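You operate a simulated robot arm through the tools that you are given. There is no shell and no other tool.

Carry out the task below with a simulated robot arm. There is one attempt and no reset: what you move stays moved.

TASK
Vent the leak rig, take the block out and clamp the green valve block in.
Fine: gauge at zero before the rig cover or clamp moves; old block in the tight tray, cover shut again.
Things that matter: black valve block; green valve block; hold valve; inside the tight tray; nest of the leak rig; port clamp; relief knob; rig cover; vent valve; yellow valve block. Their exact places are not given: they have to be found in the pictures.

The check looks at the end state, three seconds after you hand in, the way a careful person would. Anything else that was tipped, shoved, dropped, spilled or broken makes it a failure. Lids that push on must go on centred and level and be pressed home; caps that screw on are set level and turned clockwise until they are tight.

THE ROBOT
A 6-joint arm with a two-finger parallel gripper on a trunk, on a base that moves. Base frame: it is fixed to the floor where the robot stands at the start and does not move with it; the origin is under the middle of the robot, x ahead of it, y to its left, z up; the surface under the hand at the start is at about z = 870. Units: mm, degrees, N and s.
It reaches about 1313 mm from its shoulder. Its first joint turns from -166.0 to 166.0 degrees. Places, roughly: hold valve [800, -100, 900]; inside the tight tray [700, 100, 900]; nest of the leak rig [800, 0, 900]; port clamp [700, 0, 900]; relief knob [800, -300, 900]; rig cover [800, 0, 900]; vent valve [700, -100, 900]. Payload 3.43 kg.
Tool frame: the origin (TCP) lies between the finger pads and is the grasp point; the fingertips stand 34 mm ahead of it; z points along the fingers, y is the line along which they close. The gripper opens to 128 mm. The fingers are 24 mm wide and 12 mm thick; the gripper's body (48 by 130 mm) begins 96 mm behind the TCP.
Orientation is told as [roll, pitch, yaw] about the base's x, y, z axes, in that order, counted from this pose: with the fingers straight down and closing along the base's y, the tool's x points along the base's -x, its y along +y and its z along -z.

THE INTERFACE
- The arm moves only by the tool move_arm. Its argument "deltas" is a list that holds one entry, the list of rows, each a list of 7 numbers: the shift along the base's x, y, z in units of 150 mm (1.0 is 150 mm), then the turn, a rotation vector about the base's x, y, z in units of 90 degrees (1.0 is 90 degrees), then the gripper command, from -1 (shut) to 1 (fully open), values between in proportion. In form: [[[x, y, z, wx, wy, wz, jaw], ...]]. A call has 1 to 20 rows; each row is the pose to reach, as a shift and turn from the pose commanded when the call began. A call with a number of a shift or a turn outside -1 to 1 is refused whole. Each row takes 0.2 s and may step no farther than 50 mm and 8.6 degrees from the row before; otherwise, or with a gripper value out of range, the whole call is refused. A pose out of reach is approached as far as the arm can. The call stops where the force on the tool passes 70 N (or 10 N more than at its start, if that is more) or the arm is blocked; 0.2 s more then pass. The fingers move at their own pace (about 153 mm/s each) and stop on an object; they squeeze with about 25 N. The grip force told is the motor's: it shows also when the fingers shut on nothing. Time passes only in rows, and 0.2 s behind the last, so rows that repeat a pose let the fingers close. The reply holds the time, the measured pose of the TCP, the force on the tool along the base axes, the opening and the grip force, in the units named above and with some noise, with the torque about the TCP (base axes, N m) and any sound that the robot's microphone picked up, and new pictures: "pictures" is both (left out), scene, wrist or none.
- Cameras (640 x 400 px; columns grow to the right, rows downward): "scene" is now at [140.7, 174.2, 1227.4]; the picture's right is [-0.49, -0.87, 0.00], its down [-0.34, 0.19, -0.92] and it looks along [0.80, -0.45, -0.39] (base axes); focal length 284 px, centre (320, 200). "wrist" rides on the gripper at [76, -11, -160] in the tool frame; the picture's right is [0.15, 0.99, 0.00], its down [-0.88, 0.13, -0.46] and it looks along [-0.45, 0.07, 0.89] (tool axes); focal length 234 px, centre (320, 200).
- roll_base(legs): drives the robot by 1 to 6 legs, each [ahead, left, turn to the left] in mm, mm and degrees, along the robot's own axes; the way and the turn of a leg run together, so that a leg with both is an arc; at most 1500 mm and 180 degrees a leg. The arm and the cameras ride along, it lands a little off, and it stops where it bumps. It gives what a move gives, and a new picture of the scene camera.
- aim_head(pan, tilt): turns the head with the scene camera to pan (to the left, within 143 degrees either way) and tilt (down, from -29 to 69), counted from straight ahead of the robot. It gives what a move gives, and a new picture of the scene camera.
- measure_at(camera, pixels): there is no depth. For up to 12 entries [column, row, z] of the newest picture of that camera ("zoom" is the newest enlarged one), the place [x, y] in the base frame at which the ray of that pixel passes the height z, good to about 3 mm, but the place of the scene camera against the robot may be out by one fixed shift of up to 25 mm in any direction. No time passes.
- zoom(camera, box): a new picture of the part [left, top, right, bottom] of that camera's present view, enlarged. No time passes.
- close_job(): hands the job in; it is judged then, once.

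Open the gripper and draw the arm clear of the work before you hand the job in, unless the task says otherwise.

The tools are called after "Request:" by a JSON object that holds its "api" and its "payload". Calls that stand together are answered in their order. move_arm: Moves the arm, as the interface text tells. Its arguments: {"type":"object","properties":{"deltas":{"type":"array","items":{"type":"array","items":{"type":"array","items":{"type":"number"}}}},"pictures":{"type":"string","enum":["both","scene","wrist","none"]}},"required":["deltas"]} The other tools are called the same way: roll_base (legs) drives the base; aim_head (pan, tilt) turns the head that bears the scene camera; measure_at (camera, pixels) gives the place at which the rays of pixels pass given heights; zoom (camera, box) takes an enlarged picture of a part of a camera's view; close_job () hands the job in.

At the start:

```text
t: 0.0
ee_pos: [672.7, -231.0, 1141.3]
tcp_rot: [-0.1, 0.0, 0.0]
wrist_force: [0.1, 0.2, 0.6]
wrist_torque: [0.04, 0.0, -0.03]
opening: 128.0
finger_force: 0.0
robot x, y, heading: [-0.2, -4.6, -0.1]
head pan, tilt (commanded): [-29.4, 23.2]
```

scene: 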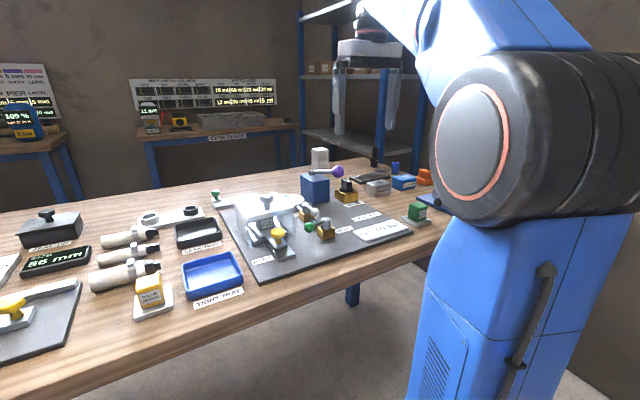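
wrist: 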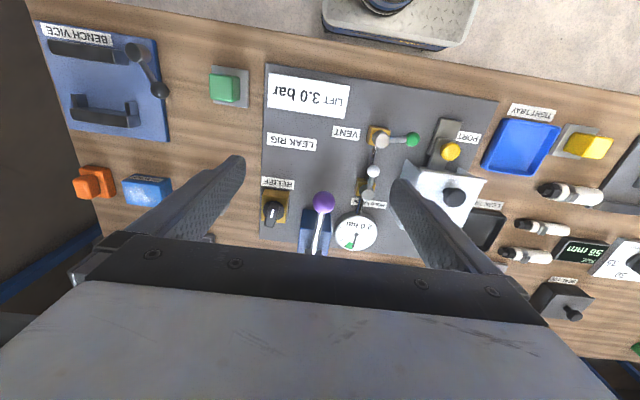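

I see the leak rig plate in both pictures, with the valves, gauge, clamp and cover. I zoom into both cameras to read the labels and see the mechanism.

Request:
{"api": "zoom", "payload": {"camera": "scene", "box": [200, 130, 440, 290]}}

Request:
{"api": "zoom", "payload": {"camera": "wrist", "box": [250, 60, 510, 260]}}

Request:
{"api": "zoom", "payload": {"camera": "scene", "box": [80, 60, 300, 200]}}

```text
2.50 times, centred on (320, 210) of scene
```

zoom: 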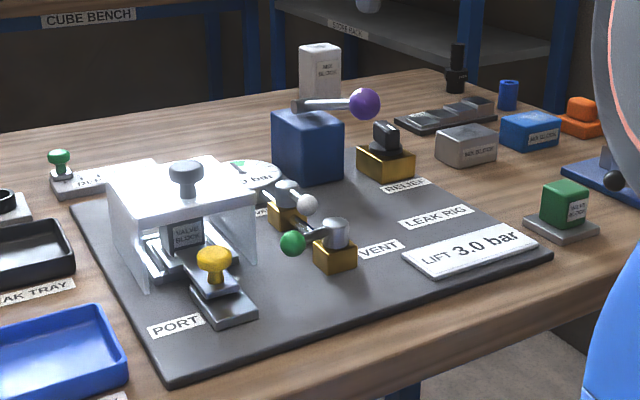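

```text
2.00 times, centred on (380, 160) of wrist
```

zoom: 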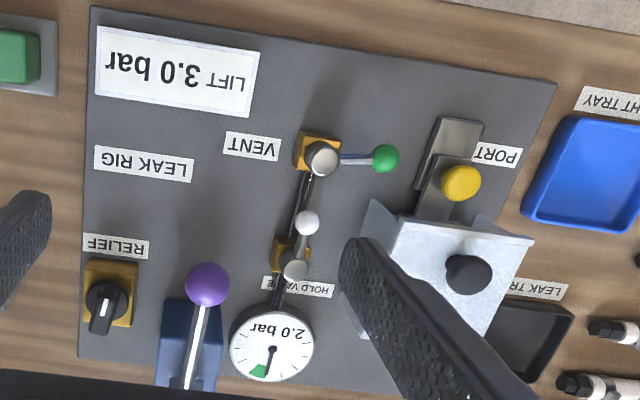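

```text
2.86 times, centred on (190, 130) of scene
```

zoom: 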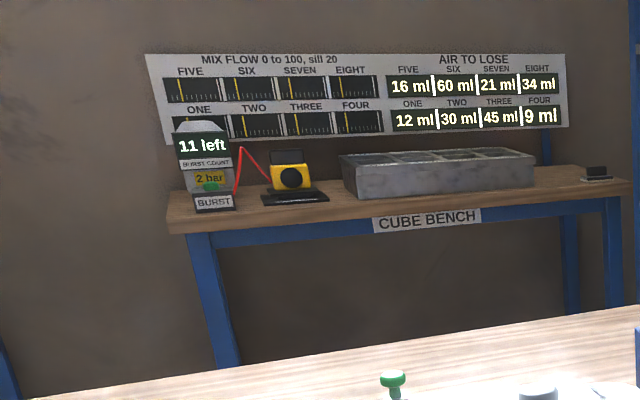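

The gauge shows a needle near its green mark and the vent lever (green ball) lies across the pipe. I zoom further onto gauge, valves and clamp in the wrist view.

Request:
{"api": "zoom", "payload": {"camera": "wrist", "box": [300, 180, 400, 260]}}

Request:
{"api": "zoom", "payload": {"camera": "scene", "box": [230, 180, 350, 260]}}

Request:
{"api": "zoom", "payload": {"camera": "wrist", "box": [340, 100, 500, 220]}}

```text
5.00 times, centred on (350, 220) of wrist
```

zoom: 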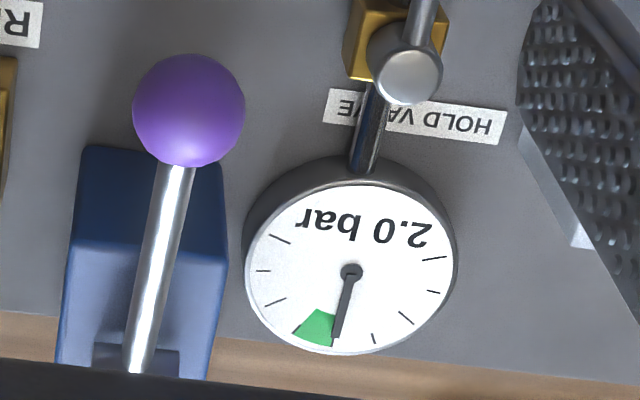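

```text
5.00 times, centred on (290, 220) of scene
```

zoom: 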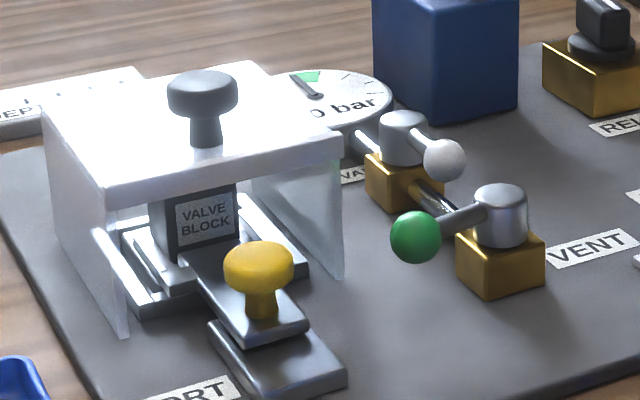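

```text
3.33 times, centred on (420, 160) of wrist
```

zoom: 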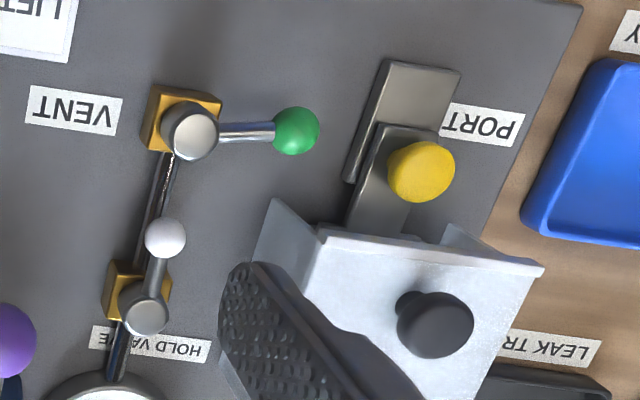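

The gauge reads 2.0 bar; the black block sits under the U-shaped cover, with the port clamp (yellow knob) pressing on it. I measure key points in the wrist view at a few heights.

Request:
{"api": "measure_at", "payload": {"camera": "wrist", "pixels": [[265, 64, 880], [498, 101, 880], [382, 141, 920], [412, 140, 920], [359, 215, 920], [373, 171, 920], [450, 151, 920], [454, 197, 970], [516, 147, 880], [226, 87, 910], [590, 146, 910], [454, 197, 950]]}}

Request:
{"api": "measure_at", "payload": {"camera": "scene", "pixels": [[303, 211, 930], [309, 228, 920], [325, 222, 925], [278, 233, 930], [265, 202, 980], [150, 290, 920], [417, 207, 910], [262, 282, 880], [216, 206, 880]]}}

Request:
{"api": "aim_head", "payload": {"pan": -15, "tilt": 35}}

```text
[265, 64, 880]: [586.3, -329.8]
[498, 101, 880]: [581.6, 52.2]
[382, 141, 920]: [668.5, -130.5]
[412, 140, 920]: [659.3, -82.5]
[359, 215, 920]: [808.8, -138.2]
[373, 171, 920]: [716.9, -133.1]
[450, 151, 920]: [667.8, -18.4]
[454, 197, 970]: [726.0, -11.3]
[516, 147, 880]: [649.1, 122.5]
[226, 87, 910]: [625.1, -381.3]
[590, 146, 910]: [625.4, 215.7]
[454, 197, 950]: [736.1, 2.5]
```

```text
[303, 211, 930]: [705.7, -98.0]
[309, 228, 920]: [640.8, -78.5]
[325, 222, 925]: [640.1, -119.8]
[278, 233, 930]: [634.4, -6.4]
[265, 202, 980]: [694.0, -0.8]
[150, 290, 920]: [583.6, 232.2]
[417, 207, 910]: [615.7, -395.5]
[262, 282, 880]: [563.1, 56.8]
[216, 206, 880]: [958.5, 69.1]
```

```text
t: 0.8
ee_pos: [672.0, -231.7, 1141.0]
tcp_rot: [0.0, 0.0, 0.1]
wrist_force: [0.2, 0.5, 0.0]
wrist_torque: [-0.01, 0.03, 0.01]
opening: 128.1
finger_force: 0.1
robot x, y, heading: [1.5, 1.5, 0.1]
head pan, tilt (commanded): [-15.0, 35.0]
```

scene: 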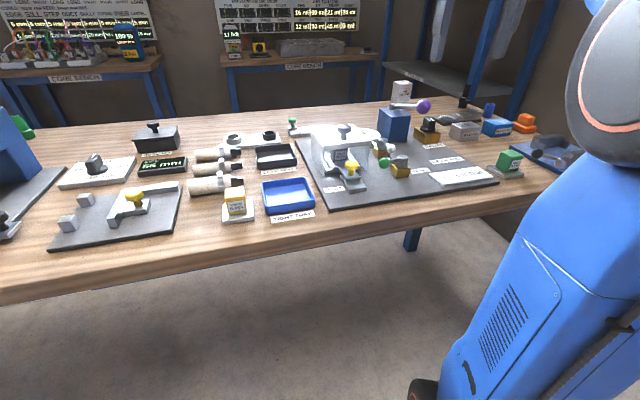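

The scene view now shows the whole table. I move the arm over the valves at a safe height to see the vent, hold valve and gauge better with the wrist camera.

Request:
{"api": "move_arm", "payload": {"deltas": [[[0.05, 0.2, -0.08, 0, 0, 0, 1], [0.1, 0.4, -0.16, 0, 0, 0, 1], [0.15, 0.6, -0.25, 0, 0, 0, 1], [0.187, 0.807, -0.333, 0, 0, 0, 1], [0.187, 0.807, -0.333, 0, 0, 0, 1]]], "pictures": "both"}}

```text
t: 2.0
ee_pos: [700.3, -109.6, 1089.3]
tcp_rot: [-0.1, 0.0, 0.1]
wrist_force: [0.2, -0.1, 0.2]
wrist_torque: [-0.01, -0.01, -0.03]
opening: 128.2
finger_force: 0.0
robot x, y, heading: [-0.7, 1.0, 0.0]
head pan, tilt (commanded): [-15.0, 35.0]
```

scene: 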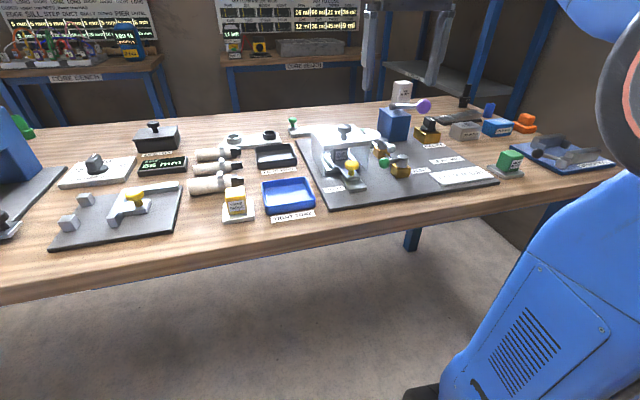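
wrist: 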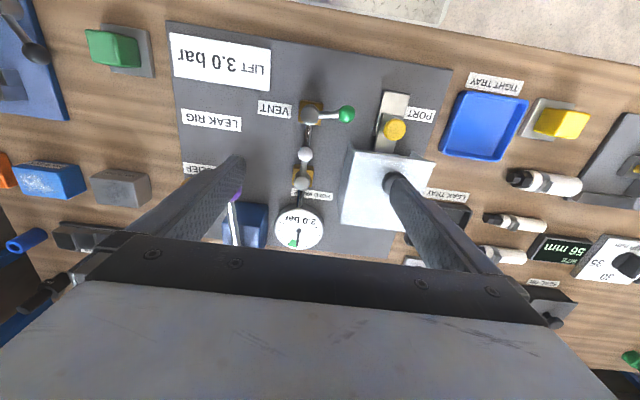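

Request:
{"api": "zoom", "payload": {"camera": "wrist", "box": [240, 80, 460, 250]}}

Request:
{"api": "zoom", "payload": {"camera": "scene", "box": [290, 90, 530, 220]}}

Request:
{"api": "measure_at", "payload": {"camera": "wrist", "pixels": [[310, 116, 880], [310, 116, 920], [310, 116, 940], [347, 113, 900], [347, 113, 920], [306, 154, 920], [301, 184, 920], [396, 130, 920], [396, 130, 940], [110, 48, 910], [483, 125, 880], [299, 225, 900]]}}

```text
2.35 times, centred on (350, 165) of wrist
```

zoom: 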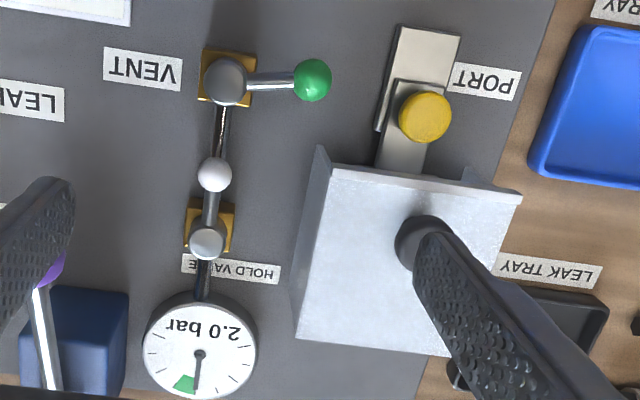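

```text
2.67 times, centred on (410, 155) of scene
```

zoom: 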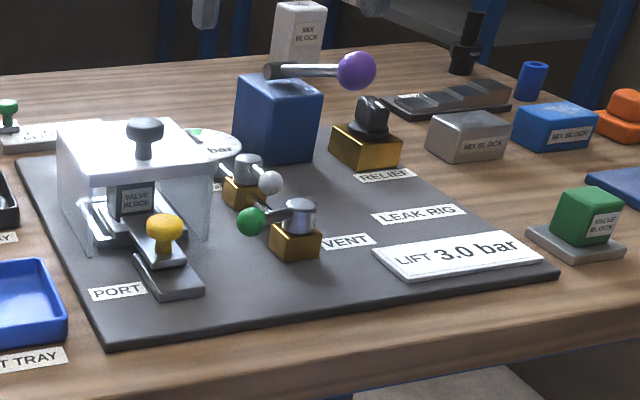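

```text
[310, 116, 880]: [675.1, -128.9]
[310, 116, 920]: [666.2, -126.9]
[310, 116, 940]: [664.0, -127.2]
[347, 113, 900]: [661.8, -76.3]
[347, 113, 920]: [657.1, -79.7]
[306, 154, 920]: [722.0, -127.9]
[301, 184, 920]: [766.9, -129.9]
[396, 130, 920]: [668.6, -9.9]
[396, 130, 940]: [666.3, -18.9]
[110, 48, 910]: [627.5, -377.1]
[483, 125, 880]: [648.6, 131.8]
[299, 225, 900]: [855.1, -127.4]
```

The vent hub sits near (666,-127) with its green ball near (658,-80); the hold lever points toward the vent along the pipe. I come lower and nearer to see the clamp and the cover from the front.

Request:
{"api": "move_arm", "payload": {"deltas": [[[-0.2, 0.08, -0.15, 0, 0, 0, 1], [-0.4, 0.16, -0.3, 0, 0, 0, 1], [-0.6, 0.26, -0.45, 0, 0, 0, 1], [-0.6, 0.33, -0.5, 0, 0, 0, 1], [-0.6, 0.33, -0.5, 0, 0, 0, 1]]], "pictures": "wrist"}}

```text
t: 3.2
ee_pos: [610.3, -59.5, 1015.7]
tcp_rot: [0.0, 0.1, 0.0]
wrist_force: [-0.9, 0.3, -0.4]
wrist_torque: [0.0, 0.01, -0.02]
opening: 128.3
finger_force: 0.0
robot x, y, heading: [0.7, -0.5, 0.3]
head pan, tilt (commanded): [-15.0, 35.0]
```

wrist: 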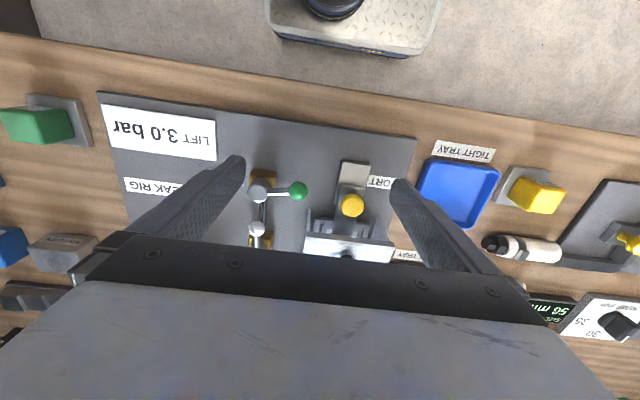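

The clamp and vent are now at image (353,205) and (260,190). I zoom for detail and measure.

Request:
{"api": "zoom", "payload": {"camera": "wrist", "box": [235, 140, 415, 260]}}

Request:
{"api": "measure_at", "payload": {"camera": "wrist", "pixels": [[259, 192, 900], [259, 192, 930], [298, 190, 900], [298, 190, 920], [257, 228, 910], [352, 206, 900], [352, 206, 920], [352, 206, 940], [97, 92, 870], [416, 138, 870]]}}

```text
3.33 times, centred on (325, 200) of wrist
```

zoom: 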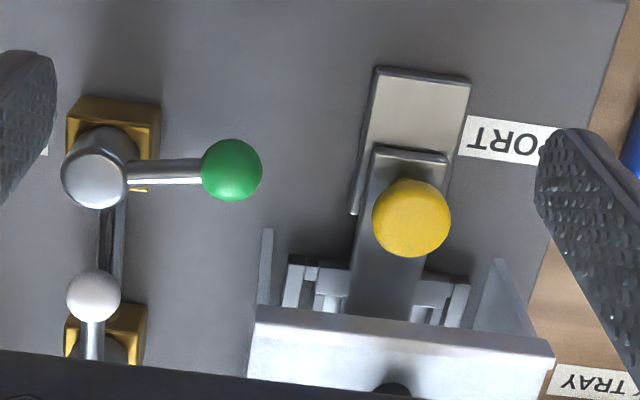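

```text
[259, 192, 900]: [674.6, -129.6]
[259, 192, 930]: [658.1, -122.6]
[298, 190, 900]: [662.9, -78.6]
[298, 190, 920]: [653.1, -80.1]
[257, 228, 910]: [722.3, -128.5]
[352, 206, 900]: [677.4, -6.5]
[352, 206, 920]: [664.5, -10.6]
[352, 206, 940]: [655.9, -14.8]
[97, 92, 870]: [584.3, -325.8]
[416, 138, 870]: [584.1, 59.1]
```

Hub triangulates to about (667,-127,914) and the green ball to (658,-79,910); the lever can only open toward -x (hold ball blocks +x). Before lowering beside it, I measure the cover's right wall and other points in the zoom.

Request:
{"api": "measure_at", "payload": {"camera": "zoom", "pixels": [[266, 232, 900], [266, 232, 940], [258, 305, 880], [258, 305, 940], [553, 350, 940], [553, 350, 960], [470, 80, 876], [375, 68, 876], [355, 210, 876], [410, 218, 920], [373, 150, 900], [447, 155, 900]]}}

Request:
{"api": "zoom", "payload": {"camera": "scene", "box": [300, 110, 420, 200]}}

```text
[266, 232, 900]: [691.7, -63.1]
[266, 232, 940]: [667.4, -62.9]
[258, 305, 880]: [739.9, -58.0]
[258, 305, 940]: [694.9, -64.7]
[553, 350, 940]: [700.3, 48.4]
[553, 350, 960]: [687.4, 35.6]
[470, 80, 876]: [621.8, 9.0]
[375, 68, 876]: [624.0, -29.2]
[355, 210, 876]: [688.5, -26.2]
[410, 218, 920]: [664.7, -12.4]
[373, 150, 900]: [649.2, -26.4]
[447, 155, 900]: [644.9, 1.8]
```

```text
4.44 times, centred on (360, 155) of scene
```

zoom: 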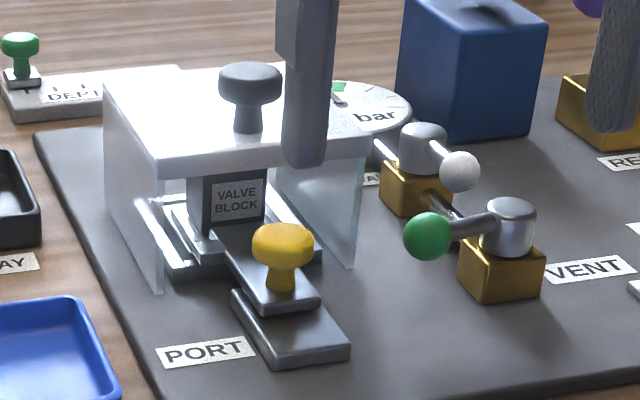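

Cover's right wall is at about y=-62, x≥700; a closed-finger post at (690,-84) fits behind the ball. I shut the gripper, move there and lower to z≈930.

Request:
{"api": "move_arm", "payload": {"deltas": [[[0.2, -0.06, 0, 0, 0, 0, -1], [0.4, -0.12, 0, 0, 0, 0, -1], [0.531, -0.158, 0, 0, 0, 0, -1], [0.531, -0.158, 0, 0, 0, 0, -1], [0.531, -0.158, -0.15, 0, 0, 0, -1], [0.531, -0.158, -0.3, 0, 0, 0, -1]]], "pictures": "both"}}

```text
t: 4.6
ee_pos: [689.7, -85.9, 971.9]
tcp_rot: [-0.1, 0.1, 0.0]
wrist_force: [0.1, 0.1, 0.0]
wrist_torque: [-0.02, 0.0, -0.01]
opening: 0.0
finger_force: 25.0
robot x, y, heading: [-2.2, 1.0, -0.3]
head pan, tilt (commanded): [-15.0, 35.0]
```

scene: 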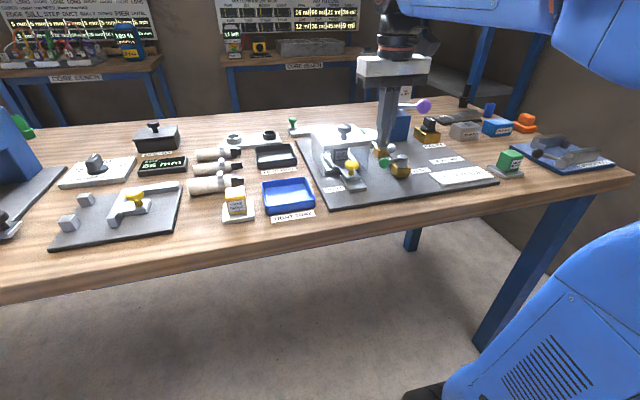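
wrist: 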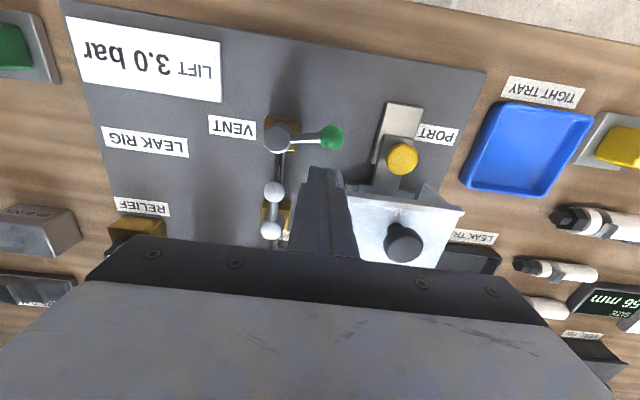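

Fingers now hover behind the green ball. I check from the scene camera and wrist zoom before lowering further.

Request:
{"api": "zoom", "payload": {"camera": "scene", "box": [310, 80, 450, 210]}}

Request:
{"api": "zoom", "payload": {"camera": "wrist", "box": [240, 90, 480, 260]}}

```text
3.08 times, centred on (380, 145) of scene
```

zoom: 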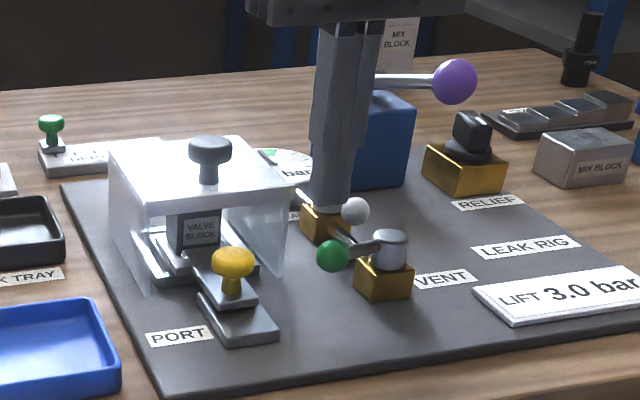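

```text
2.35 times, centred on (360, 175) of wrist
```

zoom: 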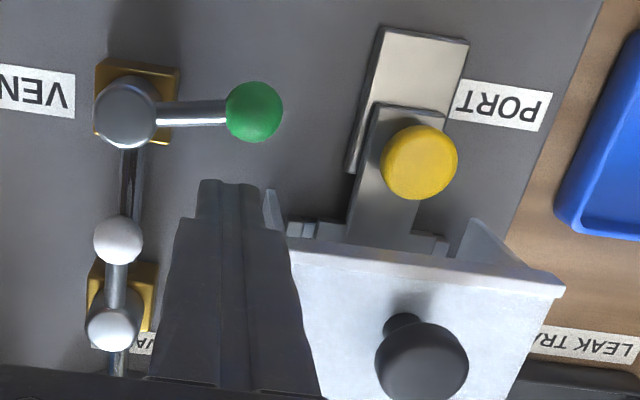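

The post is clear of the cover wall and both valves. I lower 42 mm.

Request:
{"api": "move_arm", "payload": {"deltas": [[[0, 0, -0.1, 0, 0, 0, -1], [0, 0, -0.2, 0, 0, 0, -1], [0, 0, -0.285, 0, 0, 0, -1], [0, 0, -0.285, 0, 0, 0, -1]]], "pictures": "both"}}

Request:
{"api": "zoom", "payload": {"camera": "scene", "box": [310, 80, 450, 210]}}

```text
t: 5.6
ee_pos: [690.2, -85.9, 930.1]
tcp_rot: [0.0, -0.1, 0.0]
wrist_force: [0.7, 0.1, 0.0]
wrist_torque: [0.02, 0.0, 0.02]
opening: 0.0
finger_force: 24.4
robot x, y, heading: [2.9, 0.3, -0.1]
head pan, tilt (commanded): [-15.0, 35.0]
```

scene: 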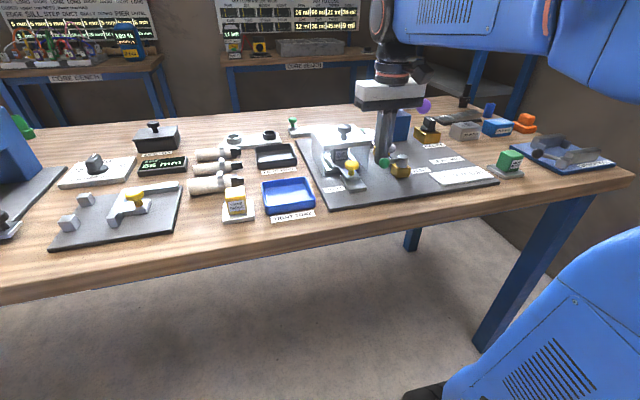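
wrist: 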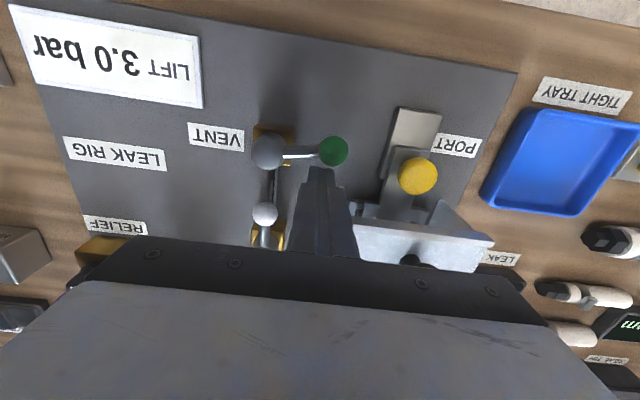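

```text
3.08 times, centred on (380, 145) of scene
```

zoom: 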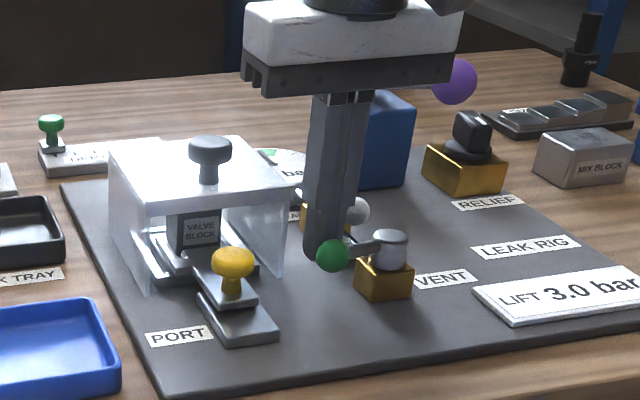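

The fingertips stand right behind the green ball. I push gently toward -x along the first part of the arc and watch the force.

Request:
{"api": "move_arm", "payload": {"deltas": [[[-0.033, 0.006, 0, 0, 0, 0, -1], [-0.067, 0.013, 0, 0, 0, 0, -1], [-0.097, 0.026, 0, 0, 0, 0, -1], [-0.127, 0.04, 0, 0, 0, 0, -1], [-0.157, 0.047, 0, 0, 0, 0, -1], [-0.187, 0.053, 0, 0, 0, 0, -1]]], "pictures": "both"}}

Request:
{"api": "zoom", "payload": {"camera": "wrist", "box": [200, 80, 440, 260]}}

```text
t: 7.0
ee_pos: [662.1, -76.3, 928.5]
tcp_rot: [0.0, 0.0, -0.1]
wrist_force: [-0.3, 0.1, 0.7]
wrist_torque: [0.0, 0.04, -0.01]
opening: 0.3
finger_force: 25.0
robot x, y, heading: [1.1, -2.8, 0.1]
head pan, tilt (commanded): [-15.0, 35.0]
```

scene: 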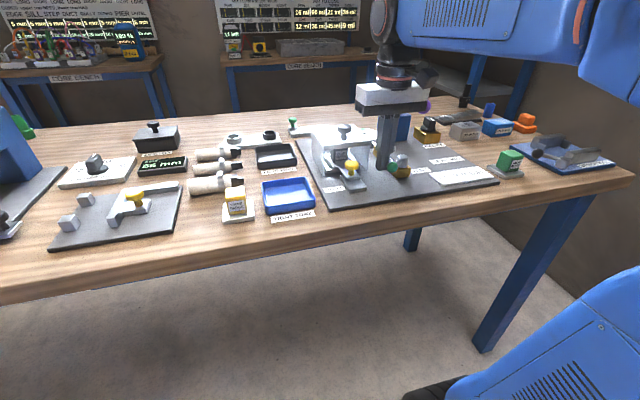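
wrist: 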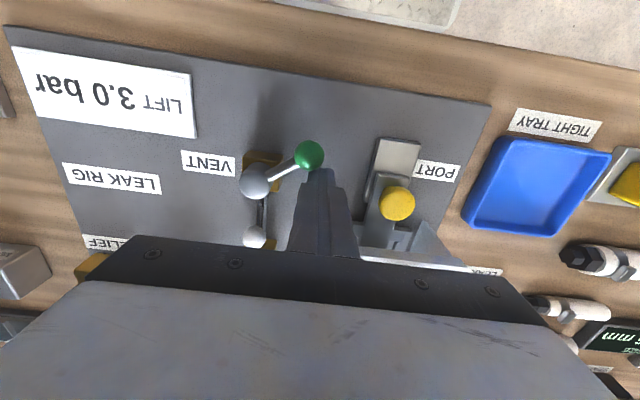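

```text
2.22 times, centred on (320, 170) of wrist
```

zoom: 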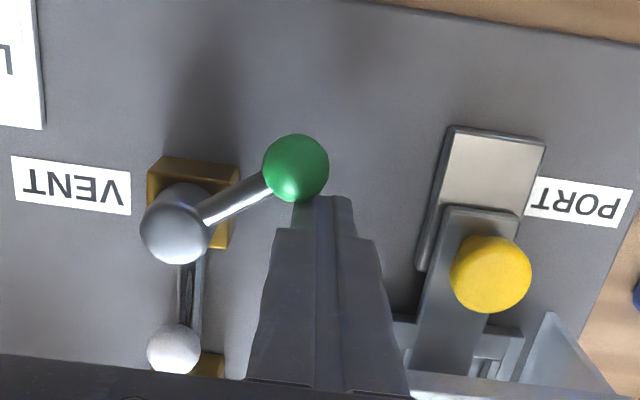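

The vent lever turns with almost no force. I carry on along the arc until it points along the pipe toward -x.

Request:
{"api": "move_arm", "payload": {"deltas": [[[-0.045, 0, 0, 0, 0, 0, -1], [-0.089, -0.003, 0, 0, 0, 0, -1], [-0.13, -0.02, 0, 0, 0, 0, -1], [-0.171, -0.047, 0, 0, 0, 0, -1], [-0.207, -0.077, 0, 0, 0, 0, -1], [-0.238, -0.109, 0, 0, 0, 0, -1], [-0.255, -0.133, 0, 0, 0, 0, -1]]], "pictures": "both"}}

Request:
{"api": "zoom", "payload": {"camera": "wrist", "box": [200, 80, 440, 260]}}

```text
t: 8.6
ee_pos: [623.4, -96.3, 926.9]
tcp_rot: [0.0, -0.1, 0.1]
wrist_force: [0.1, 1.0, 0.1]
wrist_torque: [0.01, -0.01, 0.01]
opening: 0.0
finger_force: 25.3
robot x, y, heading: [-0.6, 0.3, -0.2]
head pan, tilt (commanded): [-15.0, 35.0]
```

scene: 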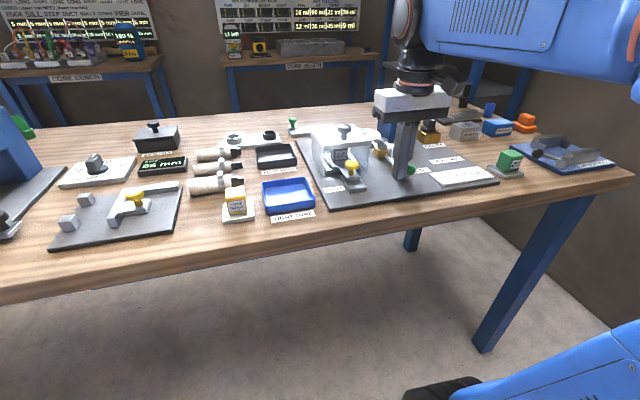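
wrist: 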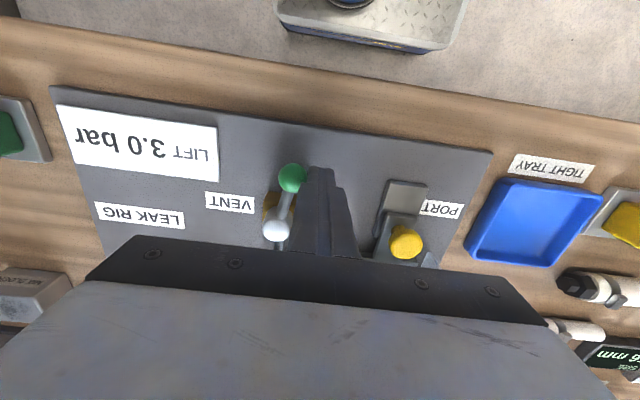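

```text
2.22 times, centred on (320, 170) of wrist
```

zoom: 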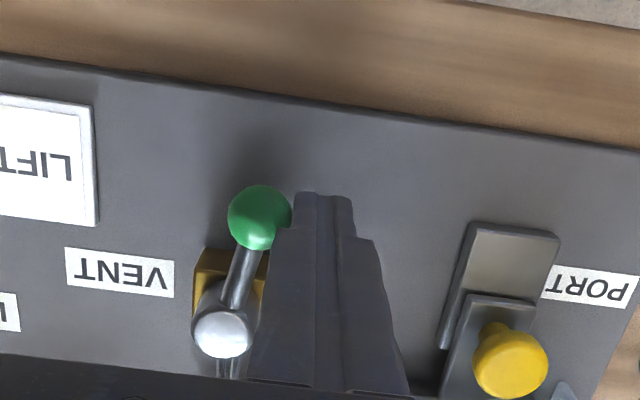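

The lever is at roughly 80°. I push the last bit, in small steps, until the stop or the pipe line.

Request:
{"api": "move_arm", "payload": {"deltas": [[[-0.013, -0.02, 0, 0, 0, 0, -1], [-0.025, -0.04, 0, 0, 0, 0, -1], [-0.03, -0.055, 0, 0, 0, 0, -1], [-0.03, -0.067, 0, 0, 0, 0, -1]]], "pictures": "both"}}

Request:
{"api": "zoom", "payload": {"camera": "wrist", "box": [200, 80, 440, 260]}}

Request:
{"api": "zoom", "payload": {"camera": "scene", "box": [310, 80, 450, 210]}}

```text
t: 9.6
ee_pos: [618.6, -105.8, 928.2]
tcp_rot: [-0.1, -0.1, -0.1]
wrist_force: [-1.3, 5.0, -0.3]
wrist_torque: [0.05, 0.04, -0.03]
opening: 0.0
finger_force: 24.7
robot x, y, heading: [1.3, 1.6, -0.1]
head pan, tilt (commanded): [-15.0, 35.0]
```

scene: 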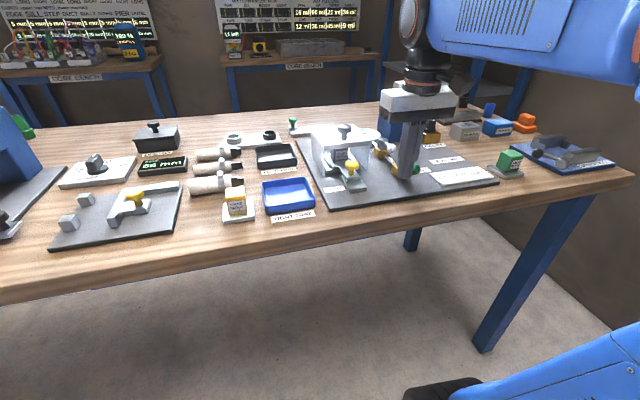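
wrist: 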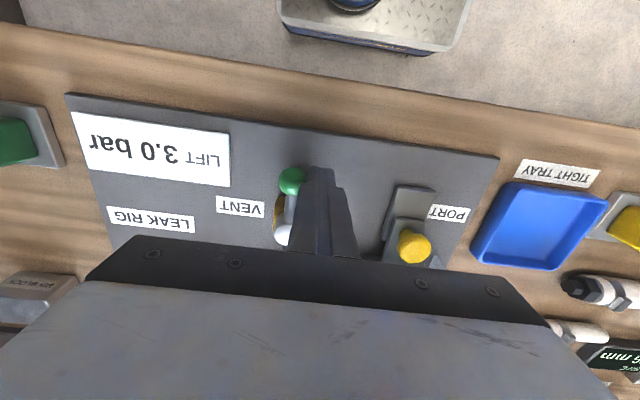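

```text
2.22 times, centred on (320, 170) of wrist
```

zoom: 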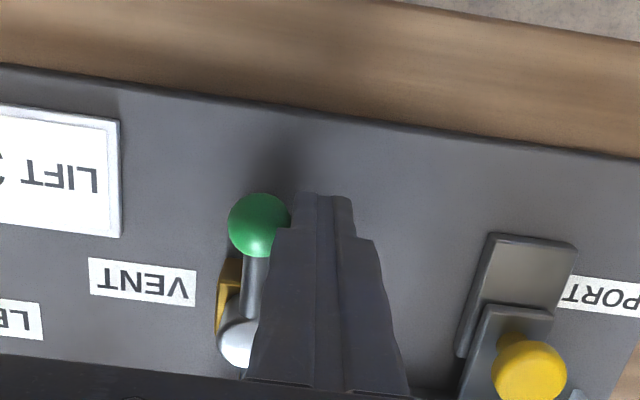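

```text
3.08 times, centred on (380, 145) of scene
```

zoom: 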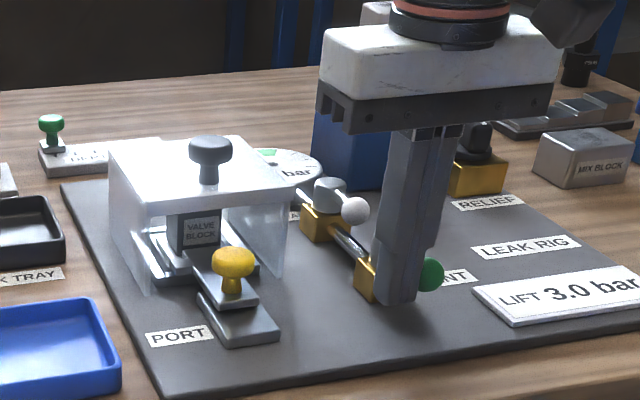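

Force rose to 5 N at the lever's end, so it seems at the stop, aligned with the pipe. I back off, rise and look at the gauge.

Request:
{"api": "move_arm", "payload": {"deltas": [[[0, 0.07, 0, 0, 0, 0, -1], [0, 0.1, 0.2, 0, 0, 0, -1], [0.05, 0.1, 0.5, 0, 0, 0, -1], [0.2, 0.05, 0.8, 0, 0, 0, 0], [0.4, 0.0, 1.0, 0, 0, 0, 1], [0.53, -0.03, 1.0, 0, 0, 0, 1], [0.53, -0.03, 1.0, 0, 0, 0, 1]]], "pictures": "both"}}

Request:
{"api": "zoom", "payload": {"camera": "wrist", "box": [240, 80, 460, 250]}}

Request:
{"api": "zoom", "payload": {"camera": "scene", "box": [310, 80, 450, 210]}}

```text
refused: row 4 steps farther than a row can; nothing moved
```

```text
2.35 times, centred on (350, 165) of wrist
```

zoom: 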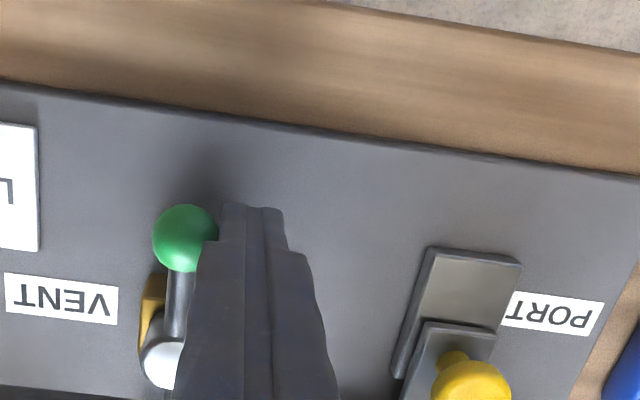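

```text
3.08 times, centred on (380, 145) of scene
```

zoom: 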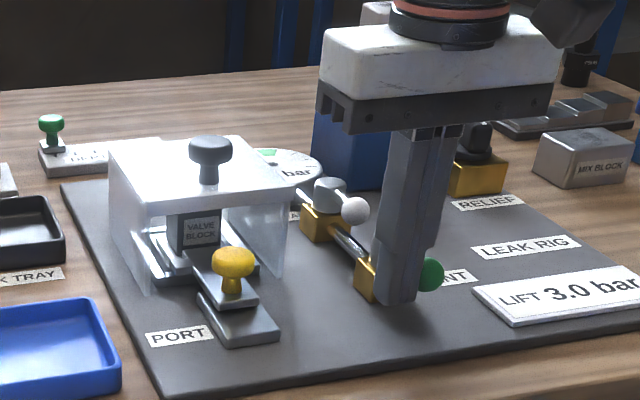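

Nothing moved since one row stepped over 50 mm; I resend the retreat with smaller rows.

Request:
{"api": "move_arm", "payload": {"deltas": [[[0, 0.07, 0, 0, 0, 0, -1], [0, 0.1, 0.2, 0, 0, 0, -1], [0.05, 0.1, 0.45, 0, 0, 0, -1], [0.15, 0.05, 0.7, 0, 0, 0, 0], [0.3, 0.0, 0.9, 0, 0, 0, 1], [0.45, -0.03, 1.0, 0, 0, 0, 1], [0.53, -0.03, 1.0, 0, 0, 0, 1], [0.53, -0.03, 1.0, 0, 0, 0, 1]]], "pictures": "both"}}

Request:
{"api": "zoom", "payload": {"camera": "wrist", "box": [240, 80, 460, 250]}}

Request:
{"api": "zoom", "payload": {"camera": "scene", "box": [310, 80, 450, 210]}}

```text
t: 11.4
ee_pos: [698.8, -111.7, 1077.9]
tcp_rot: [0.1, 0.1, 0.0]
wrist_force: [0.2, 0.9, -0.9]
wrist_torque: [-0.01, 0.02, 0.0]
opening: 127.8
finger_force: 0.1
robot x, y, heading: [-0.3, 2.5, -0.0]
head pan, tilt (commanded): [-15.0, 35.0]
```

scene: 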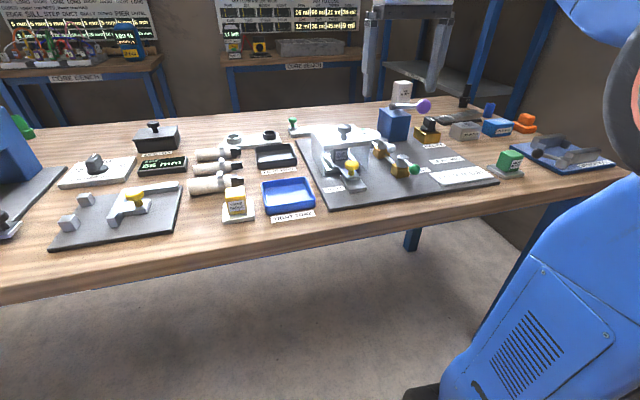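
wrist: 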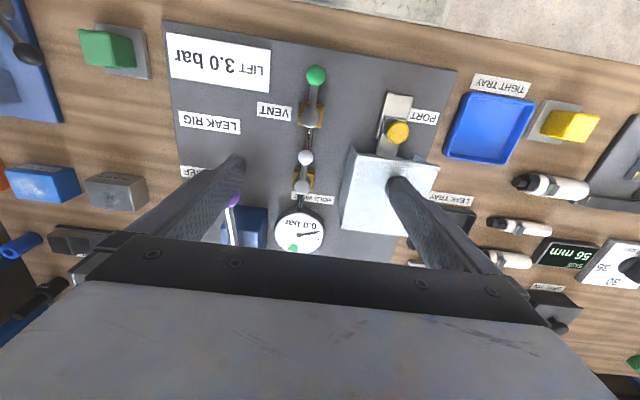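

```text
2.35 times, centred on (350, 165) of wrist
```

zoom: 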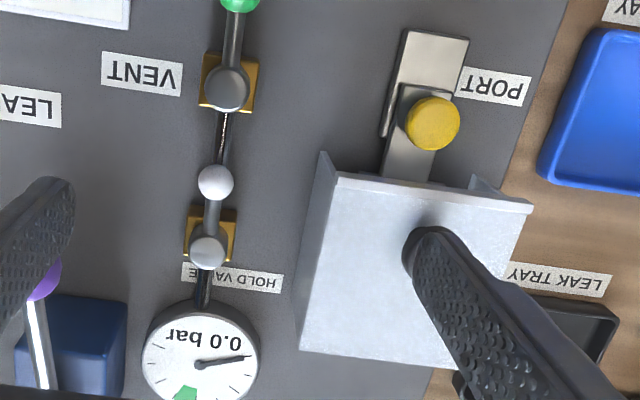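

```text
3.08 times, centred on (380, 145) of scene
```

zoom: 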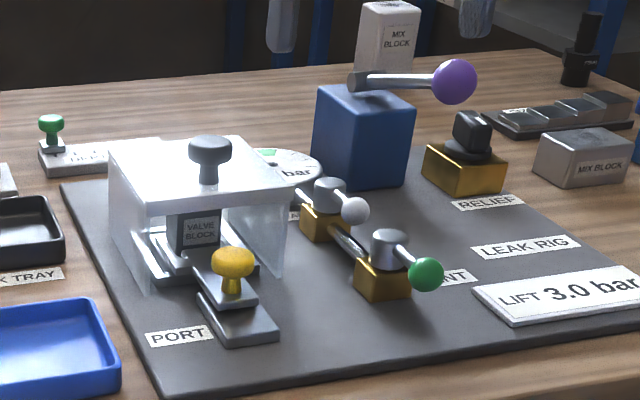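

The gauge now reads 0.0 bar. I shift the arm over the cover so it lies between the open fingers, to see how the cover moves (lift or hinge).

Request:
{"api": "move_arm", "payload": {"deltas": [[[0, 0.25, 0.1, 0, 0, 0, 1], [0, 0.5, 0.2, 0, 0, 0, 1], [0.05, 0.7, 0.2, 0, 0, 0, 1], [0.1, 0.7, 0.2, 0, 0, 0, 1], [0.1, 0.7, 0.2, 0, 0, 0, 1]]], "pictures": "wrist"}}

Request:
{"api": "zoom", "payload": {"camera": "wrist", "box": [220, 80, 440, 240]}}

```text
t: 12.6
ee_pos: [713.3, -7.0, 1107.6]
tcp_rot: [0.1, 0.0, -0.1]
wrist_force: [0.6, 1.0, 1.2]
wrist_torque: [-0.04, -0.03, -0.01]
opening: 128.0
finger_force: 0.1
robot x, y, heading: [-0.1, 1.7, 0.0]
head pan, tilt (commanded): [-15.0, 35.0]
```

wrist: 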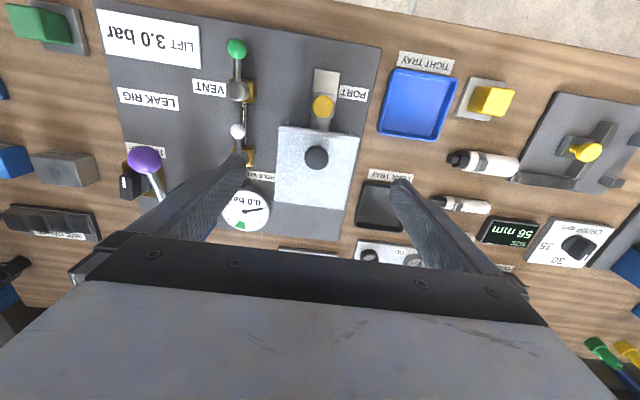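

```text
2.50 times, centred on (330, 160) of wrist
```

zoom: 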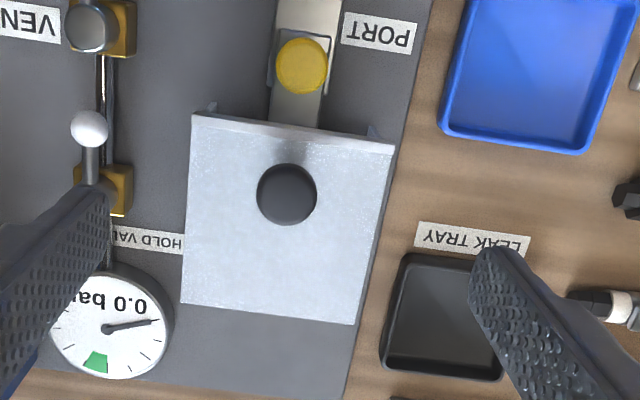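

The cover has its knob toward the front third, with two side walls. I measure the cover's corners and knob here and zoom the scene camera to look for a hinge.

Request:
{"api": "measure_at", "payload": {"camera": "zoom", "pixels": [[193, 115, 940], [193, 115, 960], [394, 145, 950], [182, 302, 950], [353, 324, 950], [287, 195, 980], [287, 195, 960], [211, 106, 880], [302, 66, 920], [302, 66, 910], [373, 130, 880]]}}

Request:
{"api": "zoom", "payload": {"camera": "scene", "box": [295, 110, 395, 200]}}

```text
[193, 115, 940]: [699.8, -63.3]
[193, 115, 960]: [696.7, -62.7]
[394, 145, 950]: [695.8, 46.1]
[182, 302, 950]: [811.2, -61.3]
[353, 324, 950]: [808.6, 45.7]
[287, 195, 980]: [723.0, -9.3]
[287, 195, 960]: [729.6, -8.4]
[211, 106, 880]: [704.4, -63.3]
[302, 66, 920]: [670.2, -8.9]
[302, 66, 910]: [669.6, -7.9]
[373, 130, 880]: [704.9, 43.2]
```

```text
4.44 times, centred on (345, 155) of scene
```

zoom: 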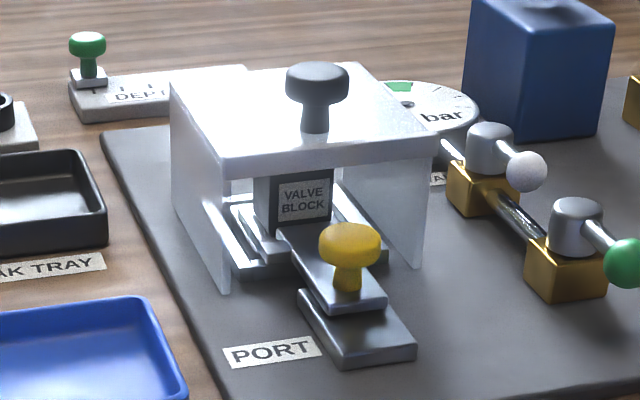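

The knob cap is at about (727,-9,967) and the cover top at z≈930. I narrow the jaws to ~60 mm and come down above the knob to check alignment.

Request:
{"api": "move_arm", "payload": {"deltas": [[[0.09, -0.013, -0.2, 0, 0, 0, -0.06], [0.09, -0.013, -0.5, 0, 0, 0, -0.06], [0.09, -0.013, -0.65, 0, 0, 0, -0.06], [0.09, -0.013, -0.65, 0, 0, 0, -0.06]]], "pictures": "both"}}

Request:
{"api": "zoom", "payload": {"camera": "wrist", "box": [220, 120, 440, 260]}}

Request:
{"api": "zoom", "payload": {"camera": "scene", "box": [280, 60, 420, 200]}}

```text
t: 13.6
ee_pos: [725.5, -7.0, 1011.4]
tcp_rot: [0.0, 0.0, 0.1]
wrist_force: [0.8, -0.7, -0.6]
wrist_torque: [0.0, 0.01, 0.01]
opening: 60.1
finger_force: 0.1
robot x, y, heading: [1.9, -0.4, -0.1]
head pan, tilt (commanded): [-15.0, 35.0]
```

scene: 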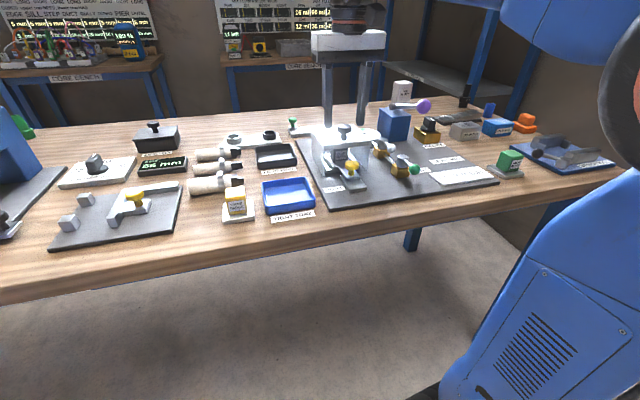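
wrist: 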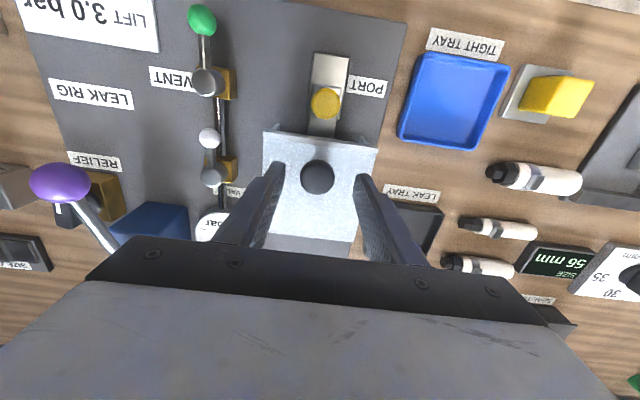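

```text
2.86 times, centred on (330, 190) of wrist
```

zoom: 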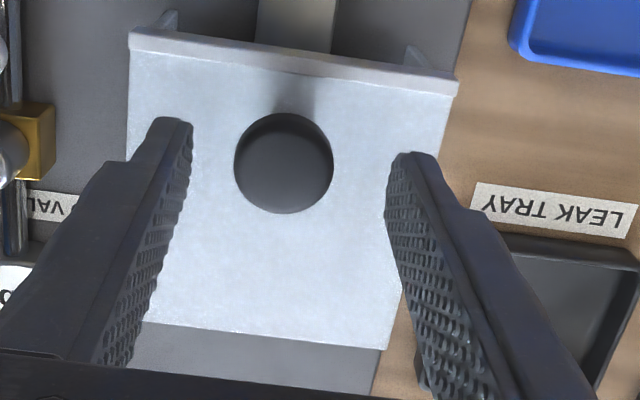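

```text
2.86 times, centred on (350, 130) of scene
```

zoom: 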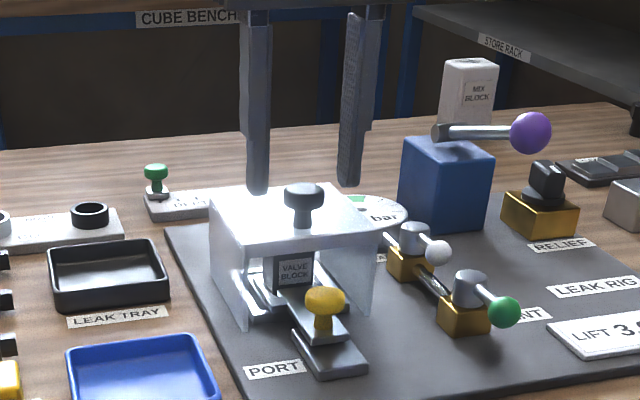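

The knob cap sits between the fingers at wrist (317,177). I measure it at its likely height for the exact grasp point.

Request:
{"api": "measure_at", "payload": {"camera": "wrist", "pixels": [[317, 177, 967], [317, 177, 960], [264, 128, 930], [376, 149, 930], [300, 166, 967], [335, 177, 967], [317, 194, 967], [317, 160, 967]]}}

```text
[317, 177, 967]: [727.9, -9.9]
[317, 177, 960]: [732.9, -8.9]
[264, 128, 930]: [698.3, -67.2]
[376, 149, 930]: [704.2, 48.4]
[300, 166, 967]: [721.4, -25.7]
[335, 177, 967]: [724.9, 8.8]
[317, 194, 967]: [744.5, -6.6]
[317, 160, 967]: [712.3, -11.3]
```

Knob centre ≈ (728,-9.5), about 32 mm wide. I lower so the tips are at z≈938, beside the cap, then close on it.

Request:
{"api": "move_arm", "payload": {"deltas": [[[0.01, -0.014, -0.1, 0, 0, 0, -0.06], [0.01, -0.014, -0.2, 0, 0, 0, -0.06], [0.01, -0.014, -0.257, 0, 0, 0, -0.06], [0.01, -0.014, -0.257, 0, 0, 0, -1], [0.01, -0.014, -0.257, 0, 0, 0, -1], [0.01, -0.014, -0.257, 0, 0, 0, -1]]], "pictures": "both"}}

Request:
{"api": "zoom", "payload": {"camera": "scene", "box": [280, 60, 420, 200]}}

```text
t: 14.4
ee_pos: [729.2, -8.3, 980.5]
tcp_rot: [0.1, -1.0, 0.0]
wrist_force: [0.2, -0.5, 19.1]
wrist_torque: [-0.42, 0.21, -0.11]
opening: 60.0
finger_force: 0.0
robot x, y, heading: [0.1, 4.0, 0.1]
head pan, tilt (commanded): [-15.0, 35.0]
stopped in row 3: the force on the tool passed its limit at 90 N (the readings are from after the stop); the commanded pose is now the measured one
```

scene: 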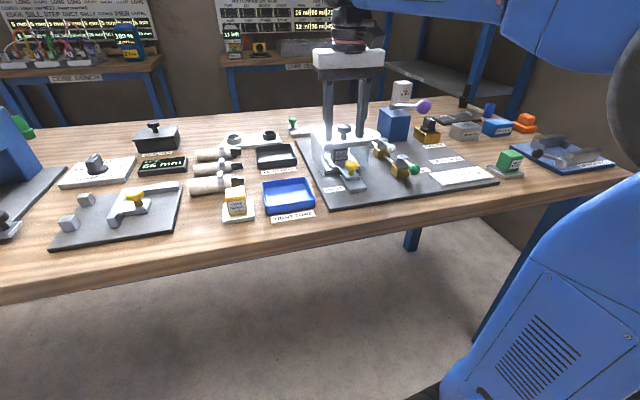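
wrist: 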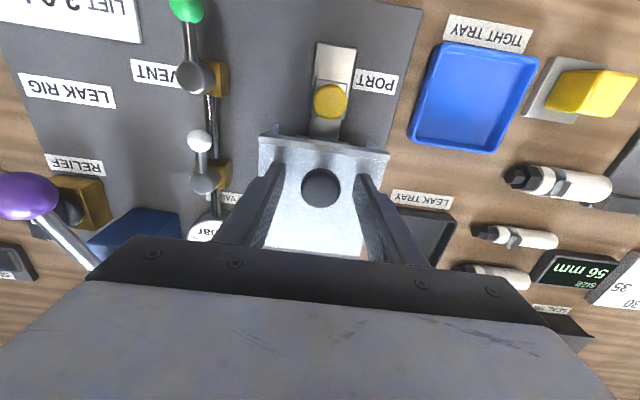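

```text
2.86 times, centred on (350, 130) of scene
```

zoom: 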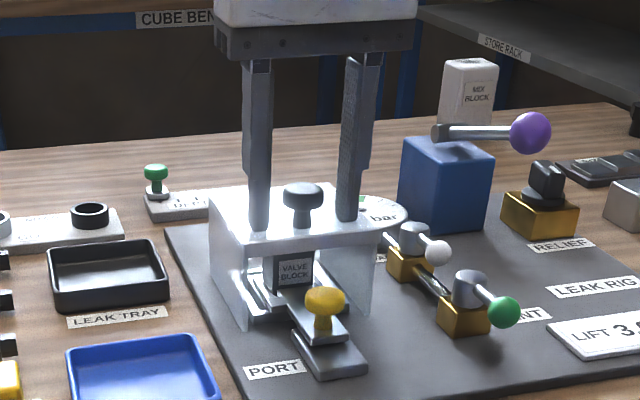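

The tips met the cover top at z≈946, so it is higher than I triangulated. I lift 4 mm, square the hand up, centre on the knob and close on the cap.

Request:
{"api": "move_arm", "payload": {"deltas": [[[0, -0.008, 0.015, 0, 0.005, 0, -0.06], [-0.013, -0.008, 0.027, 0, 0.011, 0, -0.06], [-0.013, -0.008, 0.027, 0, 0.011, 0, -0.06]]], "pictures": "both"}}

Request:
{"api": "zoom", "payload": {"camera": "scene", "box": [300, 90, 400, 190]}}

Request:
{"api": "zoom", "payload": {"camera": "wrist", "box": [220, 120, 440, 260]}}

```text
t: 15.2
ee_pos: [727.8, -10.8, 984.4]
tcp_rot: [0.1, 0.2, 0.0]
wrist_force: [-0.5, 0.2, 0.2]
wrist_torque: [0.03, 0.0, 0.0]
opening: 60.0
finger_force: 0.0
robot x, y, heading: [-4.4, -1.8, -0.6]
head pan, tilt (commanded): [-15.0, 35.0]
```

scene: 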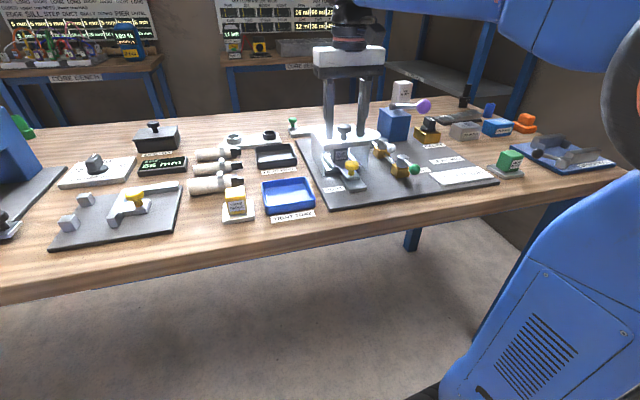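
wrist: 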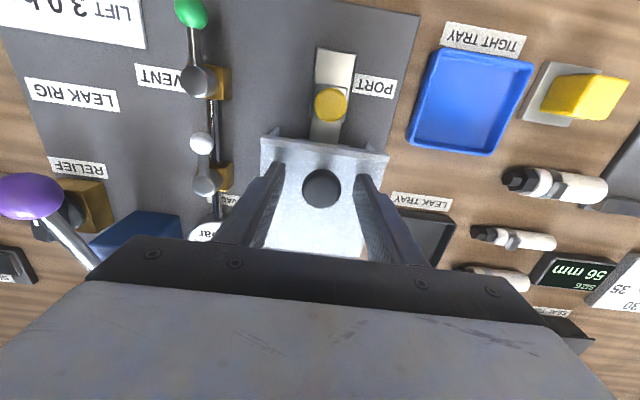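

```text
4.00 times, centred on (350, 140) of scene
```

zoom: 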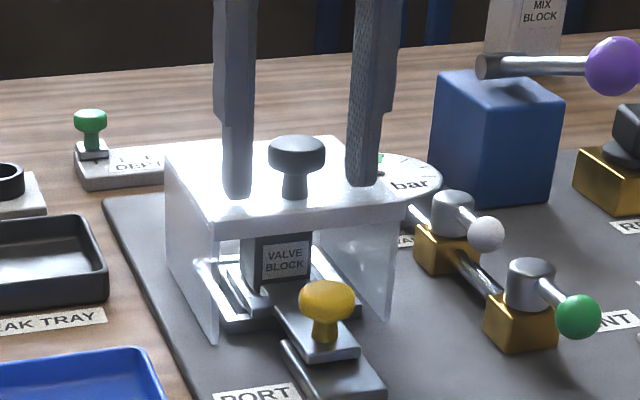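

```text
2.86 times, centred on (330, 190) of wrist
```

zoom: 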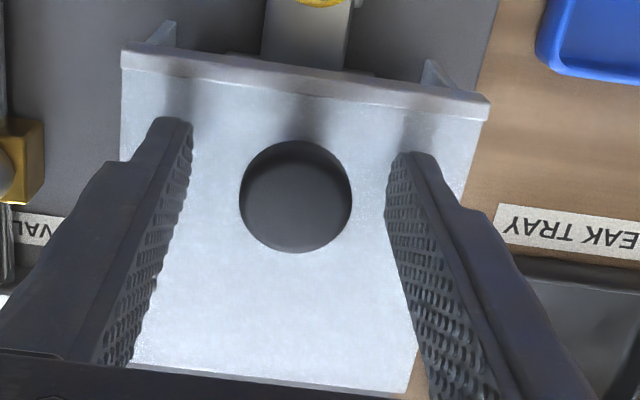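

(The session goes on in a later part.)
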